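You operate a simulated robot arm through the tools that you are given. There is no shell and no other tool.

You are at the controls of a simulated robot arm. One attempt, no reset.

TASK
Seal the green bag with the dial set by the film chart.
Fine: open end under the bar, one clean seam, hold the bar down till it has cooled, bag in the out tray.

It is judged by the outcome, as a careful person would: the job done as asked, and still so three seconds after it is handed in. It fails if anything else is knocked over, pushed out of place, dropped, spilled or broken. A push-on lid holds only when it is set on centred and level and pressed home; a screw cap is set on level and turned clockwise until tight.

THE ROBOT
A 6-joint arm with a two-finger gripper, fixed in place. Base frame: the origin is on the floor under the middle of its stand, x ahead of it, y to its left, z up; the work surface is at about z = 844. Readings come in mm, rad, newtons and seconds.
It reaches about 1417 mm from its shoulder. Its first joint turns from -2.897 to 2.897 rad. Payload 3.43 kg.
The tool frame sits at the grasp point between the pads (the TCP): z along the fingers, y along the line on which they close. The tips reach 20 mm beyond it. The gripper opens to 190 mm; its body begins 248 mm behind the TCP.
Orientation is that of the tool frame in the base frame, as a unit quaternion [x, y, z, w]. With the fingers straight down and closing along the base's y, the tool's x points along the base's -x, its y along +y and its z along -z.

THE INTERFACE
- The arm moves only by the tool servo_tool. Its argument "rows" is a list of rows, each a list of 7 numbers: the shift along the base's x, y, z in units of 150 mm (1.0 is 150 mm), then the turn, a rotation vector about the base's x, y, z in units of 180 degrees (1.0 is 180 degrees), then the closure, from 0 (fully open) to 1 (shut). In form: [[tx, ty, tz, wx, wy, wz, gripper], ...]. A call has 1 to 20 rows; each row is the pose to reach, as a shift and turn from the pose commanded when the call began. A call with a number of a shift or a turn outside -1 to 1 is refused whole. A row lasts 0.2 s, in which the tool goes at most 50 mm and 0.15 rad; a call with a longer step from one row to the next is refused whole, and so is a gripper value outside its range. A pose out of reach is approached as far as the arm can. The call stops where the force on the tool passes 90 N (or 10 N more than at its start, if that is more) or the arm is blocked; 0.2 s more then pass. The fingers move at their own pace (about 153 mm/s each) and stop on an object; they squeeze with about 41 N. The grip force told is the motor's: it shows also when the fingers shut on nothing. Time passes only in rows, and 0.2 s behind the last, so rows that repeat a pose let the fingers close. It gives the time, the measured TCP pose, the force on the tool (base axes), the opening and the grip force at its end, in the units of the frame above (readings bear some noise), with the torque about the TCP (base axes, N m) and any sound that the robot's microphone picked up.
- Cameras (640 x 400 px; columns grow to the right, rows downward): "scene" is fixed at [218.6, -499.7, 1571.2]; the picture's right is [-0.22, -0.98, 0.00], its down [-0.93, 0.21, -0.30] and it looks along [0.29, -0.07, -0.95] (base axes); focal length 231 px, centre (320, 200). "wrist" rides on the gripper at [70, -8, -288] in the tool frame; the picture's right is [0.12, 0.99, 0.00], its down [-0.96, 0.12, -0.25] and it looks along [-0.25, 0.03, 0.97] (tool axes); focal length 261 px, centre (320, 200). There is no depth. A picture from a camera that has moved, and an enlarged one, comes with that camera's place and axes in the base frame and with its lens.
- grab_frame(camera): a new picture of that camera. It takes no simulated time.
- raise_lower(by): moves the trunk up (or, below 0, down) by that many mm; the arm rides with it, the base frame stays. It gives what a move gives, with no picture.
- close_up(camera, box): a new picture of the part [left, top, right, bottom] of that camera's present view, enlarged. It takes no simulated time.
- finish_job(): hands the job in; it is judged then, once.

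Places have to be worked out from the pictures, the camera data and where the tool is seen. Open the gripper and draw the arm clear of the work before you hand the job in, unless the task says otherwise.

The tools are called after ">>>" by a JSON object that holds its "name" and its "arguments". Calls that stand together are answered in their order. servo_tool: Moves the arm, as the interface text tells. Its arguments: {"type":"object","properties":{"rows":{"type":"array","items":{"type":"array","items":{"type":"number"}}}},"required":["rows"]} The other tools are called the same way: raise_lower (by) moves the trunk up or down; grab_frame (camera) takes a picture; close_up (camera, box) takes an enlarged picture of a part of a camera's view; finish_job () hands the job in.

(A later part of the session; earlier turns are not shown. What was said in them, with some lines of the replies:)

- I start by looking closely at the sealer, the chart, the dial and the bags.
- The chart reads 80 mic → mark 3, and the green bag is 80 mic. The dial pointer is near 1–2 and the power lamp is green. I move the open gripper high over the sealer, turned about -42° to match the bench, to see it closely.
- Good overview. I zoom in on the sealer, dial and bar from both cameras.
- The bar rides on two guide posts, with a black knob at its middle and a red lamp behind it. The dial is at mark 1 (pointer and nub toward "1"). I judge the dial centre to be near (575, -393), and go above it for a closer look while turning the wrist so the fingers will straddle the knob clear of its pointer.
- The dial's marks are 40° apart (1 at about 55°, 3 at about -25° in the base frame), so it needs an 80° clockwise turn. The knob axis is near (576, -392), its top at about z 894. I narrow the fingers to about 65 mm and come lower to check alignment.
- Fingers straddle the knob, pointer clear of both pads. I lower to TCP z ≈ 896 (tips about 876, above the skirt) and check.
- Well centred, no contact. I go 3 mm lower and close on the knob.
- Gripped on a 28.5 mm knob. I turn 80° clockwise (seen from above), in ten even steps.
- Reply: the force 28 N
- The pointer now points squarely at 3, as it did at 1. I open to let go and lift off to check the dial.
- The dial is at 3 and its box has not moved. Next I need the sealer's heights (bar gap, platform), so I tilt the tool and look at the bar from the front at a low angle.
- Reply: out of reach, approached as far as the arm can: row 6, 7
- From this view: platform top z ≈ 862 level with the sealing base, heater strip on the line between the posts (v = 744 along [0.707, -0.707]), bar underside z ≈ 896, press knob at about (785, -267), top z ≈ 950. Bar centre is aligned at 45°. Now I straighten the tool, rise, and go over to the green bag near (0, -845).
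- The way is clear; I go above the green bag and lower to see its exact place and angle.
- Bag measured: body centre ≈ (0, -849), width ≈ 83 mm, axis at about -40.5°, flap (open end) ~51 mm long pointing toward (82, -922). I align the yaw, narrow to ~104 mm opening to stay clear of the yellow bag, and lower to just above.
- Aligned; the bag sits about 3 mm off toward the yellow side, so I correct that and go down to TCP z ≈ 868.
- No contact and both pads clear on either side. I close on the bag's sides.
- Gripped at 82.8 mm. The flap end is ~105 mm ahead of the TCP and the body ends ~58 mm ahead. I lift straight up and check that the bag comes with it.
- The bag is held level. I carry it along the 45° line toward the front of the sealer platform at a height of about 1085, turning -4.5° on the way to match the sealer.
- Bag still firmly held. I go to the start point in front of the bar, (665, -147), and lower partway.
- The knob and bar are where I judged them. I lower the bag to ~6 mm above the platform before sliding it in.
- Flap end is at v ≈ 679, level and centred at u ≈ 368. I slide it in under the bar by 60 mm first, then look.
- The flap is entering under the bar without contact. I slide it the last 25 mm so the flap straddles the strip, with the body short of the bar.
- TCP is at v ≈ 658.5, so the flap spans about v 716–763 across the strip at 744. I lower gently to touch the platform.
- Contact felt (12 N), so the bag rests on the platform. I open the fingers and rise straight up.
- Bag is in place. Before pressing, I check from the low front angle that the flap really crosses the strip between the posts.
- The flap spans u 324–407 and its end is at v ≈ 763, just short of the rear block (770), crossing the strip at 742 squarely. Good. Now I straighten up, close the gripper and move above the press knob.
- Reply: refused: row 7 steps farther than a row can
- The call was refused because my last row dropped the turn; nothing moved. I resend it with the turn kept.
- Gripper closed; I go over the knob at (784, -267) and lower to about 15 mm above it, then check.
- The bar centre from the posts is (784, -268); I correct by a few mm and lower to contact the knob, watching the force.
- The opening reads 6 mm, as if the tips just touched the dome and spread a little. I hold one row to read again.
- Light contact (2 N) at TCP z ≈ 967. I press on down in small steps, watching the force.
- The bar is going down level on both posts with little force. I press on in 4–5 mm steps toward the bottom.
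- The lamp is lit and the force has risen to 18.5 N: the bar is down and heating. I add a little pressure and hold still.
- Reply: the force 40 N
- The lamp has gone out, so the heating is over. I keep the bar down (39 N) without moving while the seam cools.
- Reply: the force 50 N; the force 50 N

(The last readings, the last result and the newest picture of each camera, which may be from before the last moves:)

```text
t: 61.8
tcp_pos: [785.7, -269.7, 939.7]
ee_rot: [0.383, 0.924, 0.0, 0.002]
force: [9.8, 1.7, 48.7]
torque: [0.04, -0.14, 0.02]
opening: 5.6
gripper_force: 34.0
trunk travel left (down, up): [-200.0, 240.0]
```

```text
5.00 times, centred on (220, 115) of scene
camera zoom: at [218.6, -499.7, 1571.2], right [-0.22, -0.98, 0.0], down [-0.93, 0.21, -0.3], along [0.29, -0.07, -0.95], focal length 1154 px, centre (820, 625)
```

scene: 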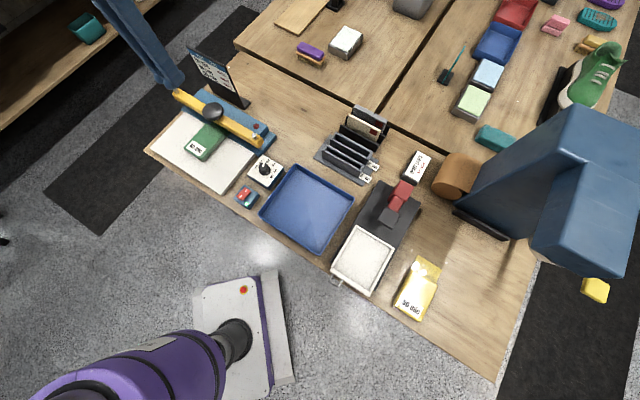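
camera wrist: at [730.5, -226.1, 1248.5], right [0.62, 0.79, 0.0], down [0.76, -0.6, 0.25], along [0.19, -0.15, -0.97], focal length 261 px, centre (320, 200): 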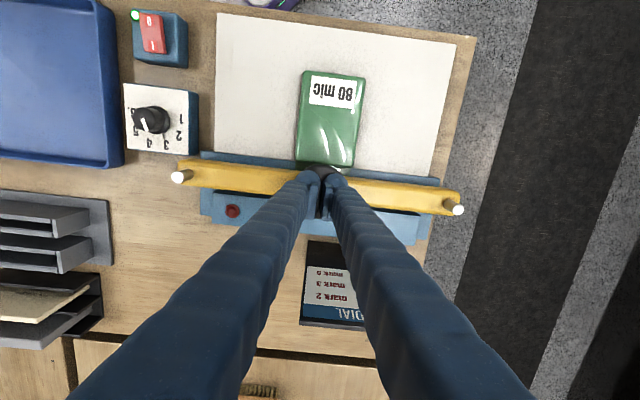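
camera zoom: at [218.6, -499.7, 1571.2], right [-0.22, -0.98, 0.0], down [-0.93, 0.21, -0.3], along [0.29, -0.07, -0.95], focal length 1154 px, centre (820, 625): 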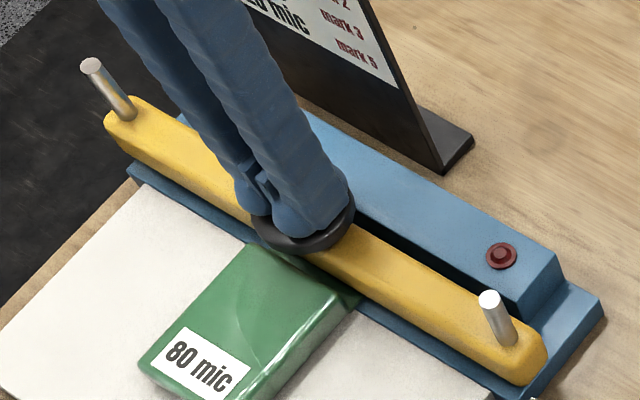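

The bar has been held about 8 s after the lamp went out. I hold another 4 s to be safe.

>>> {"name": "servo_tool", "arguments": {"rows": [[0, 0, 0, 0, 0, 0, 1], [0, 0, 0, 0, 0, 0, 1], [0, 0, 0, 0, 0, 0, 1], [0, 0, 0, 0, 0, 0, 1], [0, 0, 0, 0, 0, 0, 1], [0, 0, 0, 0, 0, 0, 1], [0, 0, 0, 0, 0, 0, 1], [0, 0, 0, 0, 0, 0, 1], [0, 0, 0, 0, 0, 0, 1], [0, 0, 0, 0, 0, 0, 1], [0, 0, 0, 0, 0, 0, 1], [0, 0, 0, 0, 0, 0, 1], [0, 0, 0, 0, 0, 0, 1], [0, 0, 0, 0, 0, 0, 1], [0, 0, 0, 0, 0, 0, 1], [0, 0, 0, 0, 0, 0, 1], [0, 0, 0, 0, 0, 0, 1], [0, 0, 0, 0, 0, 0, 1], [0, 0, 0, 0, 0, 0, 1], [0, 0, 0, 0, 0, 0, 1]]}}

>>> {"name": "close_up", "arguments": {"camera": "scene", "box": [165, 75, 275, 155]}}

```text
t: 66.0
tcp_pos: [785.8, -270.0, 939.8]
ee_rot: [0.384, 0.923, 0.0, 0.001]
force: [8.6, 1.0, 48.5]
torque: [0.06, -0.11, 0.02]
opening: 6.2
gripper_force: 34.3
trunk travel left (down, up): [-200.0, 240.0]
```

```text
5.00 times, centred on (220, 115) of scene
camera zoom: at [218.6, -499.7, 1571.2], right [-0.22, -0.98, 0.0], down [-0.93, 0.21, -0.3], along [0.29, -0.07, -0.95], focal length 1154 px, centre (820, 625)
```

zoom: 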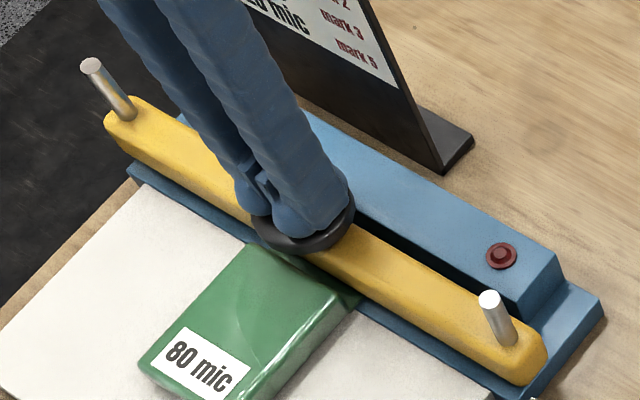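

About 12 s of hold since heating ended. I raise slowly so the bar follows up, then draw clear above.

>>> {"name": "servo_tool", "arguments": {"rows": [[0, 0, 0.04, 0, 0, 0, 1], [0, 0, 0.08, 0, 0, 0, 1], [0, 0, 0.12, 0, 0, 0, 1], [0, 0, 0.16, 0, 0, 0, 1], [0, 0, 0.2, 0, 0, 0, 1], [0, 0, 0.25, 0, 0, 0, 1], [0, 0, 0.4, 0, 0, 0, 1], [0, 0, 0.65, 0, 0, 0, 1], [0, 0, 0.95, 0, 0, 0, 1], [0, 0, 0.95, 0, 0, 0, 1]]}}

>>> {"name": "close_up", "arguments": {"camera": "scene", "box": [165, 75, 275, 155]}}

>>> {"name": "grab_frame", "arguments": {"camera": "wrist"}}

```text
t: 68.2
tcp_pos: [784.9, -272.3, 1081.4]
ee_rot: [0.383, 0.924, -0.001, -0.001]
force: [-0.1, 0.1, 0.2]
torque: [0.01, 0.01, 0.04]
opening: 0.1
gripper_force: 33.6
trunk travel left (down, up): [-200.0, 240.0]
```

```text
5.00 times, centred on (220, 115) of scene
camera zoom: at [218.6, -499.7, 1571.2], right [-0.22, -0.98, 0.0], down [-0.93, 0.21, -0.3], along [0.29, -0.07, -0.95], focal length 1154 px, centre (820, 625)
```

zoom: 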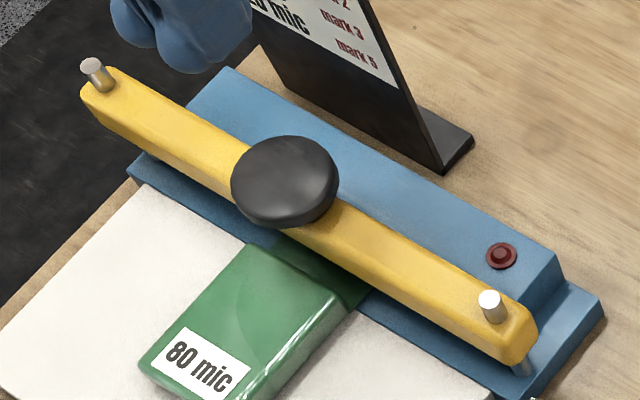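

```text
taken
camera wrist: at [729.7, -229.2, 1370.1], right [0.62, 0.79, 0.0], down [0.76, -0.6, 0.25], along [0.19, -0.15, -0.97], focal length 261 px, centre (320, 200)
```

wrist: 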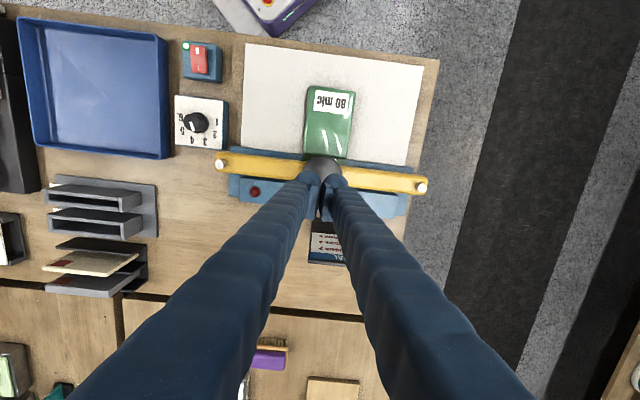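

The bar has sprung back up and the bag has not moved. I go back over the bag's body, opening to ~115 mm, and lower partway.

>>> {"name": "servo_tool", "arguments": {"rows": [[-0.13, 0.145, 0, 0, 0, 0, 0.7], [-0.27, 0.29, 0, 0, 0, 0, 0.39], [-0.4, 0.435, 0, 0, 0, 0, 0.39], [-0.4, 0.435, -0.25, 0, 0, 0, 0.39], [-0.4, 0.435, -0.55, 0, 0, 0, 0.39], [-0.4, 0.435, -0.85, 0, 0, 0, 0.39], [-0.4, 0.435, -0.95, 0, 0, 0, 0.39], [-0.4, 0.435, -0.95, 0, 0, 0, 0.39]]}}

>>> {"name": "close_up", "arguments": {"camera": "wrist", "box": [230, 90, 410, 270]}}

```text
t: 70.0
tcp_pos: [724.2, -204.6, 937.5]
ee_rot: [0.383, 0.924, -0.001, 0.0]
force: [-0.7, 0.2, 0.1]
torque: [-0.01, -0.02, 0.0]
opening: 115.9
gripper_force: 0.0
trunk travel left (down, up): [-200.0, 240.0]
```

```text
2.22 times, centred on (320, 180) of wrist
camera zoom: at [670.0, -161.3, 1225.4], right [0.62, 0.79, 0.0], down [0.76, -0.6, 0.25], along [0.19, -0.15, -0.97], focal length 579 px, centre (320, 244)
```

zoom: 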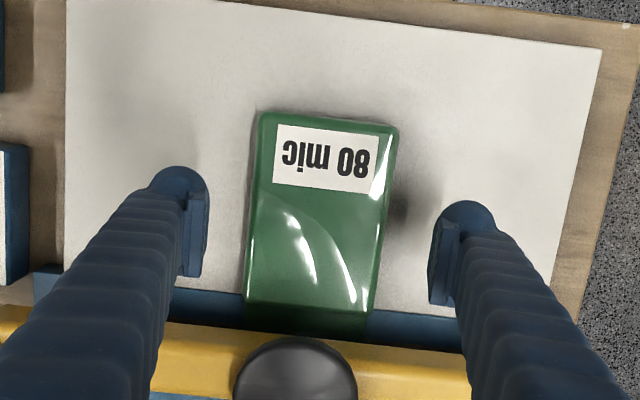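

Fingers straddle the body evenly. I lower to the same grip height and close on it.

>>> {"name": "servo_tool", "arguments": {"rows": [[0, -0.01, -0.12, 0, 0, 0, 0.39], [0, -0.01, -0.24, 0, 0, 0, 0.39], [0, -0.01, -0.327, 0, 0, 0, 0.39], [0, -0.01, -0.327, 0, 0, 0, 0.45], [0, -0.01, -0.327, 0, 0, 0, 0.52], [0, -0.01, -0.327, 0, 0, 0, 0.7], [0, -0.01, -0.327, 0, 0, 0, 1], [0, -0.01, -0.327, 0, 0, 0, 1], [0, -0.01, -0.327, 0, 0, 0, 1]]}}

>>> {"name": "close_up", "arguments": {"camera": "wrist", "box": [230, 90, 410, 270]}}

>>> {"name": "close_up", "arguments": {"camera": "scene", "box": [150, 70, 280, 180]}}

```text
t: 72.0
tcp_pos: [724.6, -207.3, 887.3]
ee_rot: [0.383, 0.924, 0.0, 0.0]
force: [0.8, -0.4, 0.5]
torque: [-0.01, 0.03, 0.03]
opening: 82.7
gripper_force: 40.6
trunk travel left (down, up): [-200.0, 240.0]
```

```text
2.22 times, centred on (320, 180) of wrist
camera zoom: at [670.4, -163.2, 1176.3], right [0.62, 0.79, 0.0], down [0.76, -0.6, 0.25], along [0.19, -0.15, -0.97], focal length 579 px, centre (320, 244)
```

zoom: 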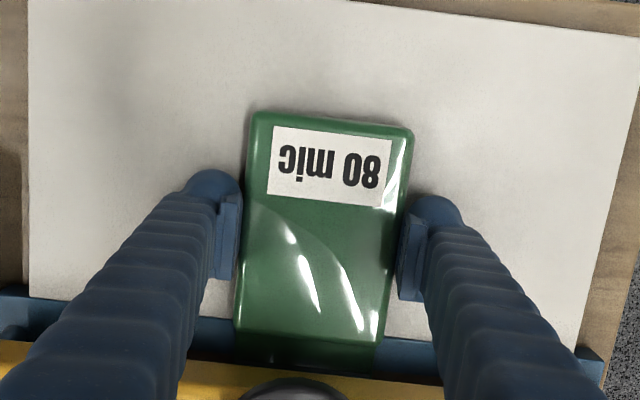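

```text
3.64 times, centred on (215, 125) of scene
camera zoom: at [218.6, -499.7, 1571.2], right [-0.22, -0.98, 0.0], down [-0.93, 0.21, -0.3], along [0.29, -0.07, -0.95], focal length 839 px, centre (702, 473)
```

zoom: 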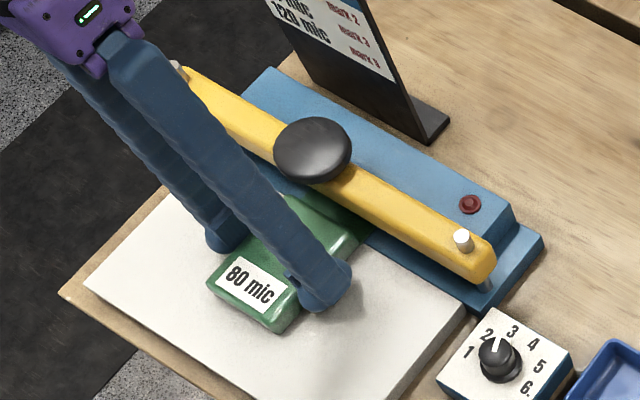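

Gripped at 82.7 mm. I raise it 6 mm, draw it straight back out from under the bar by 95 mm, then lift.

>>> {"name": "servo_tool", "arguments": {"rows": [[0, 0, 0.02, 0, 0, 0, 1], [0, 0, 0.04, 0, 0, 0, 1], [-0.06, 0.06, 0.04, 0, 0, 0, 1], [-0.16, 0.16, 0.04, 0, 0, 0, 1], [-0.26, 0.26, 0.04, 0, 0, 0, 1], [-0.36, 0.36, 0.04, 0, 0, 0, 1], [-0.45, 0.45, 0.04, 0, 0, 0, 1], [-0.45, 0.45, 0.04, 0, 0, 0, 1], [-0.45, 0.45, 0.2, 0, 0, 0, 1], [-0.45, 0.45, 0.45, 0, 0, 0, 1], [-0.45, 0.45, 0.75, 0, 0, 0, 1], [-0.45, 0.45, 1, 0, 0, 0, 1], [-0.45, 0.45, 1, 0, 0, 0, 1]]}}

>>> {"name": "grab_frame", "arguments": {"camera": "wrist"}}

>>> {"name": "close_up", "arguments": {"camera": "wrist", "box": [240, 100, 400, 290]}}

>>> {"name": "close_up", "arguments": {"camera": "scene", "box": [130, 60, 300, 200]}}

```text
t: 74.8
tcp_pos: [657.6, -137.7, 1037.4]
ee_rot: [0.383, 0.924, -0.001, 0.0]
force: [0.1, 0.1, -0.9]
torque: [0.0, -0.01, -0.02]
opening: 82.6
gripper_force: 41.3
trunk travel left (down, up): [-200.0, 240.0]
```

```text
taken
camera wrist: at [602.5, -94.8, 1327.0], right [0.62, 0.79, 0.0], down [0.76, -0.6, 0.25], along [0.19, -0.15, -0.97], focal length 261 px, centre (320, 200)
```

wrist: 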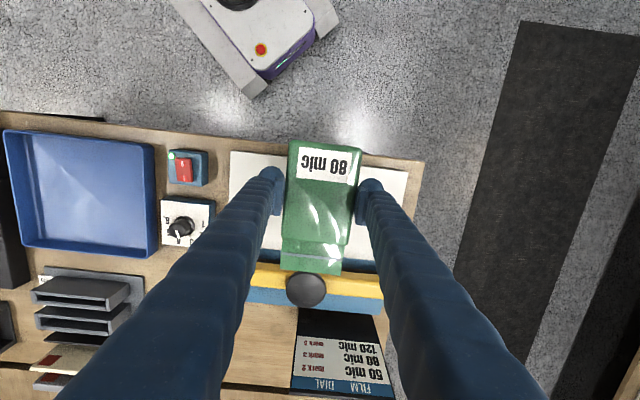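

```text
2.11 times, centred on (320, 195) of wrist
camera zoom: at [602.5, -94.8, 1327.0], right [0.62, 0.79, 0.0], down [0.76, -0.6, 0.25], along [0.19, -0.15, -0.97], focal length 549 px, centre (320, 210)
```

zoom: 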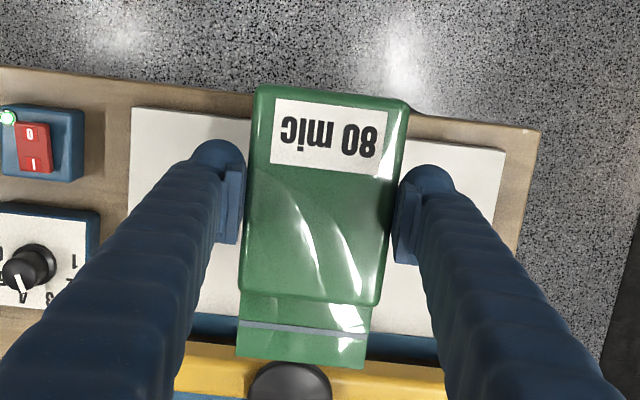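

```text
2.86 times, centred on (215, 130) of scene
camera zoom: at [218.6, -499.7, 1571.2], right [-0.22, -0.98, 0.0], down [-0.93, 0.21, -0.3], along [0.29, -0.07, -0.95], focal length 660 px, centre (620, 400)
```

zoom: 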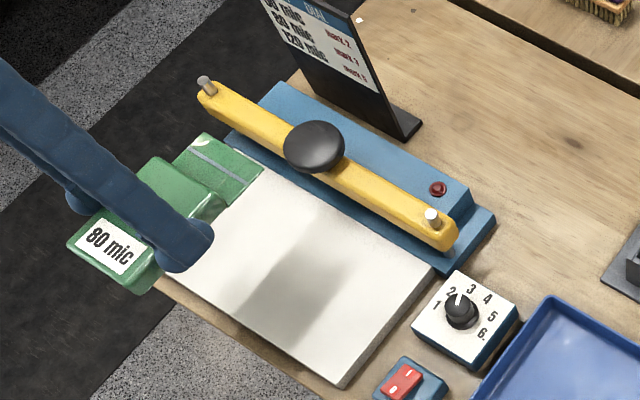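

A single straight seam shows across the flap, and the sealer is clear. Now I carry the bag to the blue out tray, centre about (425, -500).

>>> {"name": "servo_tool", "arguments": {"rows": [[-0.07, -0.1, 0, 0, 0, 0, 1], [-0.22, -0.31, 0, 0, 0, 0, 1], [-0.38, -0.53, 0, 0, 0, 0, 1], [-0.5, -0.7, 0, 0, 0, 0, 1], [-0.55, -0.773, 0, 0, 0, 0, 1]]}}

>>> {"name": "servo_tool", "arguments": {"rows": [[-0.07, -0.1, 0, 0, 0, 0, 1], [-0.22, -0.31, 0, 0, 0, 0, 1], [-0.38, -0.53, 0, 0, 0, 0, 1], [-0.5, -0.7, 0, 0, 0, 0, 1], [-0.55, -0.773, 0, 0, 0, 0, 1]]}}

>>> {"name": "servo_tool", "arguments": {"rows": [[-0.07, -0.1, 0, 0, 0, 0, 1], [-0.22, -0.31, 0, 0, 0, 0, 1], [-0.38, -0.53, 0, 0, 0, 0, 1], [-0.5, -0.7, 0, 0, 0, 0, 1], [-0.55, -0.773, 0, 0, 0, 0, 1], [-0.55, -0.773, 0, 0, 0, 0, 1]]}}

>>> {"name": "grab_frame", "arguments": {"camera": "wrist"}}

>>> {"name": "grab_frame", "arguments": {"camera": "scene"}}

```text
t: 76.0
tcp_pos: [575.8, -256.6, 1038.7]
ee_rot: [0.383, 0.924, 0.0, 0.0]
force: [0.1, -0.2, -0.1]
torque: [0.02, 0.0, 0.0]
opening: 82.7
gripper_force: 41.0
trunk travel left (down, up): [-200.0, 240.0]
```

```text
t: 77.2
tcp_pos: [493.7, -372.0, 1037.0]
ee_rot: [0.382, 0.924, -0.001, 0.0]
force: [-0.6, -1.0, -0.3]
torque: [0.01, 0.01, 0.0]
opening: 82.6
gripper_force: 40.9
trunk travel left (down, up): [-200.0, 240.0]
```

```text
t: 78.6
tcp_pos: [411.9, -485.6, 1038.5]
ee_rot: [0.384, 0.923, 0.0, 0.0]
force: [0.4, -0.3, -1.6]
torque: [0.01, 0.02, -0.02]
opening: 82.5
gripper_force: 41.3
trunk travel left (down, up): [-200.0, 240.0]
```

```text
taken
camera wrist: at [356.4, -442.1, 1326.7], right [0.62, 0.79, 0.0], down [0.76, -0.6, 0.25], along [0.19, -0.15, -0.97], focal length 261 px, centre (320, 200)
```

wrist: 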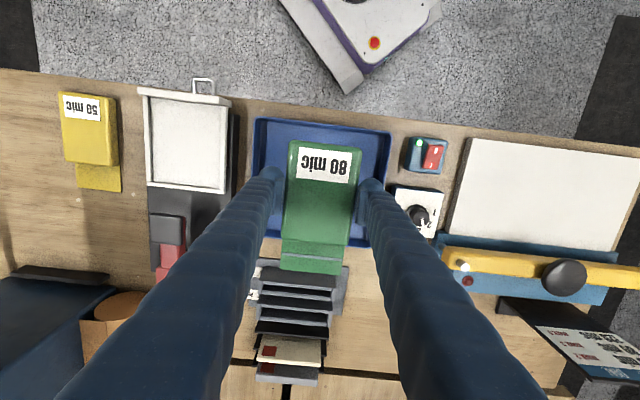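

```text
taken
```

scene: 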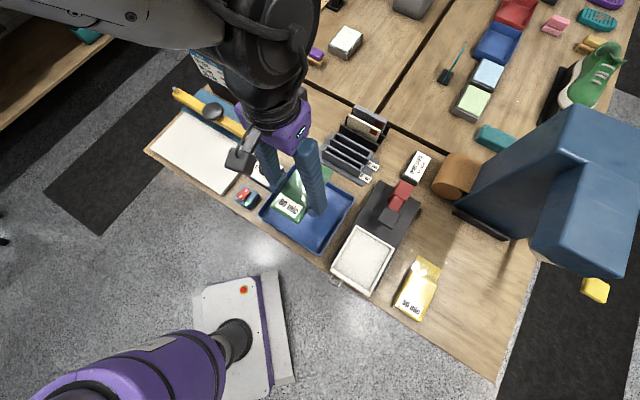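

From here the tray spans v ≈ 552–761 and u ≈ -171–59; the held bag spans v ≈ 573–740, centred. I shift 4 mm sideways and lower to just above the rim.

>>> {"name": "servo_tool", "arguments": {"rows": [[-0.018, -0.018, -0.15, 0, 0, 0, 1], [-0.018, -0.018, -0.4, 0, 0, 0, 1], [-0.018, -0.018, -0.65, 0, 0, 0, 1], [-0.018, -0.018, -0.85, 0, 0, 0, 1], [-0.018, -0.018, -0.9, 0, 0, 0, 1], [-0.018, -0.018, -0.9, 0, 0, 0, 1]]}}

>>> {"name": "grab_frame", "arguments": {"camera": "wrist"}}

>>> {"name": "close_up", "arguments": {"camera": "scene", "box": [220, 130, 380, 260]}}

```text
t: 80.0
tcp_pos: [407.2, -490.0, 902.3]
ee_rot: [0.383, 0.924, 0.0, 0.0]
force: [-0.3, -1.1, -0.4]
torque: [-0.02, 0.04, 0.0]
opening: 82.4
gripper_force: 41.2
trunk travel left (down, up): [-200.0, 240.0]
```

```text
taken
camera wrist: at [352.4, -445.7, 1191.8], right [0.62, 0.79, 0.0], down [0.76, -0.6, 0.25], along [0.19, -0.15, -0.97], focal length 261 px, centre (320, 200)
```

wrist: 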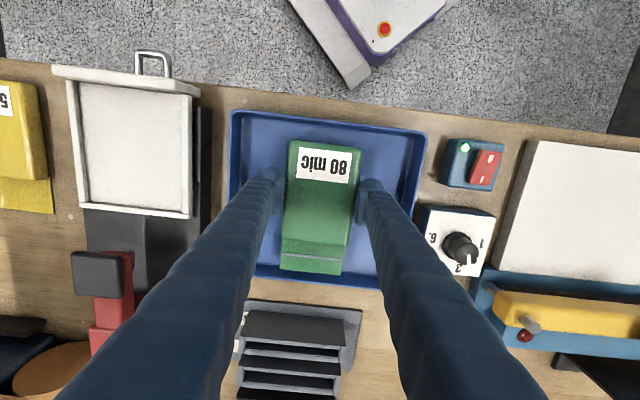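

```text
3.08 times, centred on (300, 195) of scene
camera zoom: at [218.6, -499.7, 1571.2], right [-0.22, -0.98, 0.0], down [-0.93, 0.21, -0.3], along [0.29, -0.07, -0.95], focal length 710 px, centre (382, 215)
```

zoom: 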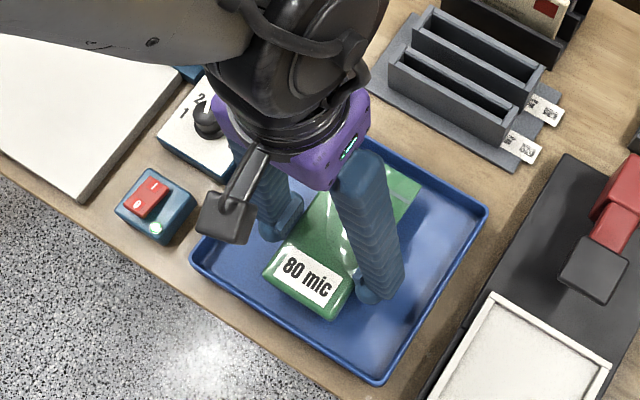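

Well centred: flap end v ≈ 741, far rim ≈ 759. I lower until the bag touches the tray floor.

>>> {"name": "servo_tool", "arguments": {"rows": [[0, 0, -0.05, 0, 0, 0, 1], [0, 0, -0.1, 0, 0, 0, 1], [0, 0, -0.15, 0, 0, 0, 1], [0, 0, -0.175, 0, 0, 0, 1], [0, 0, -0.175, 0, 0, 0, 1]]}}

```text
t: 81.2
tcp_pos: [407.9, -488.1, 877.2]
ee_rot: [0.384, 0.923, 0.0, 0.0]
force: [-0.7, 1.0, -0.4]
torque: [0.03, 0.01, 0.03]
opening: 82.2
gripper_force: 41.0
trunk travel left (down, up): [-200.0, 240.0]
```

No contact yet at z ≈ 877; I go on in 1.5 mm steps.

>>> {"name": "servo_tool", "arguments": {"rows": [[0, 0, -0.01, 0, 0, 0, 1], [0, 0, -0.02, 0, 0, 0, 1], [0, 0, -0.03, 0, 0, 0, 1], [0, 0, -0.03, 0, 0, 0, 1]]}}

```text
t: 82.2
tcp_pos: [407.5, -489.3, 872.1]
ee_rot: [0.384, 0.923, 0.001, 0.0]
force: [-0.4, 0.5, -0.5]
torque: [-0.02, -0.01, -0.01]
opening: 82.5
gripper_force: 41.2
trunk travel left (down, up): [-200.0, 240.0]
```

Still free at z ≈ 872; two more small steps.

>>> {"name": "servo_tool", "arguments": {"rows": [[0, 0, -0.007, 0, 0, 0, 1], [0, 0, -0.014, 0, 0, 0, 1], [0, 0, -0.014, 0, 0, 0, 1]]}}

```text
t: 83.0
tcp_pos: [407.7, -489.3, 871.3]
ee_rot: [0.383, 0.924, 0.0, 0.001]
force: [2.4, 1.0, 13.9]
torque: [0.2, 0.08, 0.01]
opening: 82.2
gripper_force: 41.5
trunk travel left (down, up): [-200.0, 240.0]
```

Contact (14 N): the bag rests on the tray floor. I open modestly, staying inside the tray walls, and rise straight up.

>>> {"name": "servo_tool", "arguments": {"rows": [[0, 0, 0.006, 0, 0, 0, 0.5], [0, 0, 0.006, 0, 0, 0, 0.42], [0, 0, 0.006, 0, 0, 0, 0.42], [0, 0, 0.1, 0, 0, 0, 0.42], [0, 0, 0.3, 0, 0, 0, 0.42], [0, 0, 0.6, 0, 0, 0, 0.42], [0, 0, 0.9, 0, 0, 0, 0.42], [0, 0, 1, 0, 0, 0, 0.3], [0, 0, 1, 0, 0, 0, 0.3]]}}

>>> {"name": "servo_tool", "arguments": {"rows": [[0, 0, 0.3, 0, 0, 0, 0.2], [0, 0, 0.6, 0, 0, 0, 0.1], [-0.1, 0.1, 0.9, 0, 0, 0, 0], [-0.3, 0.3, 0.9, 0, 0, 0, 0], [-0.5, 0.5, 0.9, 0, 0, 0, 0], [-0.7, 0.7, 0.9, 0, 0, 0, 0], [-0.7, 0.7, 0.9, 0, 0, 0, 0]]}}

>>> {"name": "grab_frame", "arguments": {"camera": "wrist"}}

>>> {"name": "grab_frame", "arguments": {"camera": "scene"}}

```text
t: 85.0
tcp_pos: [407.7, -489.7, 1022.8]
ee_rot: [0.384, 0.924, 0.0, 0.0]
force: [0.0, 0.8, 0.7]
torque: [-0.04, 0.04, -0.05]
opening: 132.9
gripper_force: 0.2
trunk travel left (down, up): [-200.0, 240.0]
```

```text
t: 86.6
tcp_pos: [303.8, -385.3, 1154.1]
ee_rot: [0.383, 0.924, 0.0, 0.001]
force: [-0.7, 0.3, -0.2]
torque: [-0.11, 0.02, -0.01]
opening: 189.9
gripper_force: 0.1
trunk travel left (down, up): [-200.0, 240.0]
```

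```text
taken
camera wrist: at [247.5, -340.6, 1444.0], right [0.62, 0.79, 0.0], down [0.76, -0.6, 0.25], along [0.19, -0.15, -0.97], focal length 261 px, centre (320, 200)
```

wrist: 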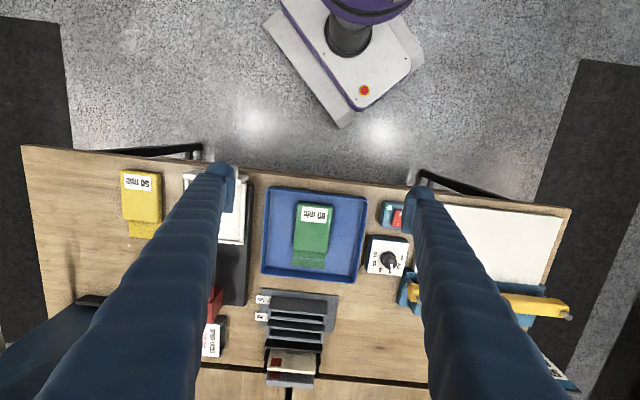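

```text
taken
```

scene: 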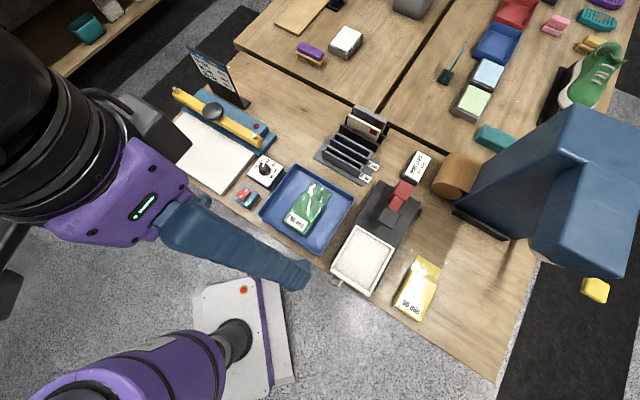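

The bag lies in the tray and the arm is clear. I check the seam and the surroundings once more.

>>> {"name": "close_up", "arguments": {"camera": "scene", "box": [255, 155, 365, 255]}}

>>> {"name": "close_up", "arguments": {"camera": "wrist", "box": [255, 175, 375, 290]}}

>>> {"name": "close_up", "arguments": {"camera": "scene", "box": [165, 70, 295, 215]}}

```text
4.00 times, centred on (310, 205) of scene
camera zoom: at [218.6, -499.7, 1571.2], right [-0.22, -0.98, 0.0], down [-0.93, 0.21, -0.3], along [0.29, -0.07, -0.95], focal length 923 px, centre (360, 180)
```

zoom: 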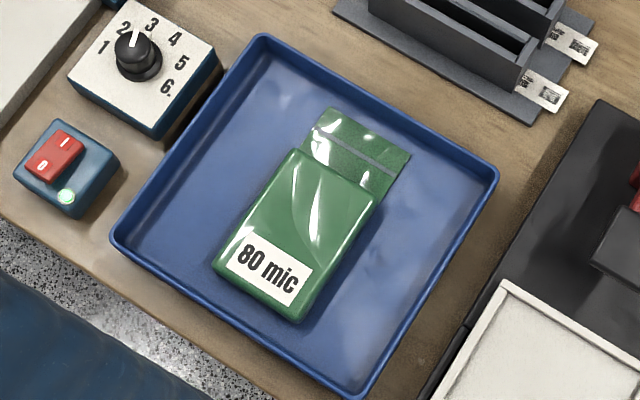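

```text
3.48 times, centred on (315, 232) of wrist
camera zoom: at [247.5, -340.6, 1444.0], right [0.62, 0.79, 0.0], down [0.76, -0.6, 0.25], along [0.19, -0.15, -0.97], focal length 907 px, centre (337, 87)
```

zoom: 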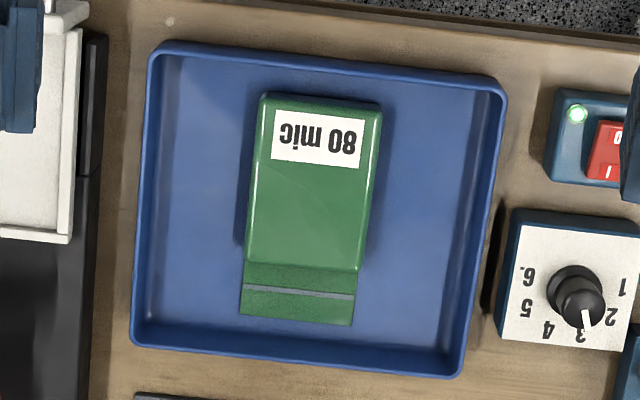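

```text
2.76 times, centred on (230, 142) of scene
camera zoom: at [218.6, -499.7, 1571.2], right [-0.22, -0.98, 0.0], down [-0.93, 0.21, -0.3], along [0.29, -0.07, -0.95], focal length 637 px, centre (568, 359)
```

zoom: 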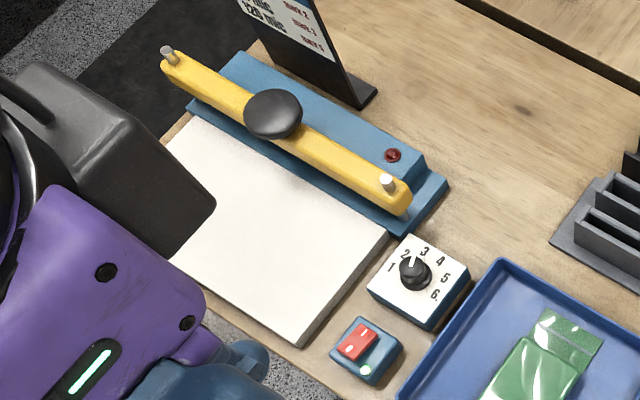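

The sealed bag lies flat in the out tray with one straight seam across its flap. The dial is at 3, the bar is up, nothing else has moved, and the gripper is open and clear, so I hand the job in.

>>> {"name": "finish_job", "arguments": {}}

```text
The job is handed in.
```

The green bag is sealed and lying flat in the blue tray beside the sealer, which I took to be the out tray since it has no label. The job is handed in.

- **Dial:** the green bag is marked 80 mic and the film chart gives mark 3 for that, so I turned the dial from mark 1 to mark 3.
- **Seam:** the open end went under the bar and I pressed once. One straight seam shows across the flap.
- **Cooling:** the sealer has no cooling indicator, so I judged it by time. I kept the bar down for about 12 seconds after the heating lamp went out.
- **Surroundings:** nothing else on the bench appears to have moved, and the gripper is open and clear of the work.
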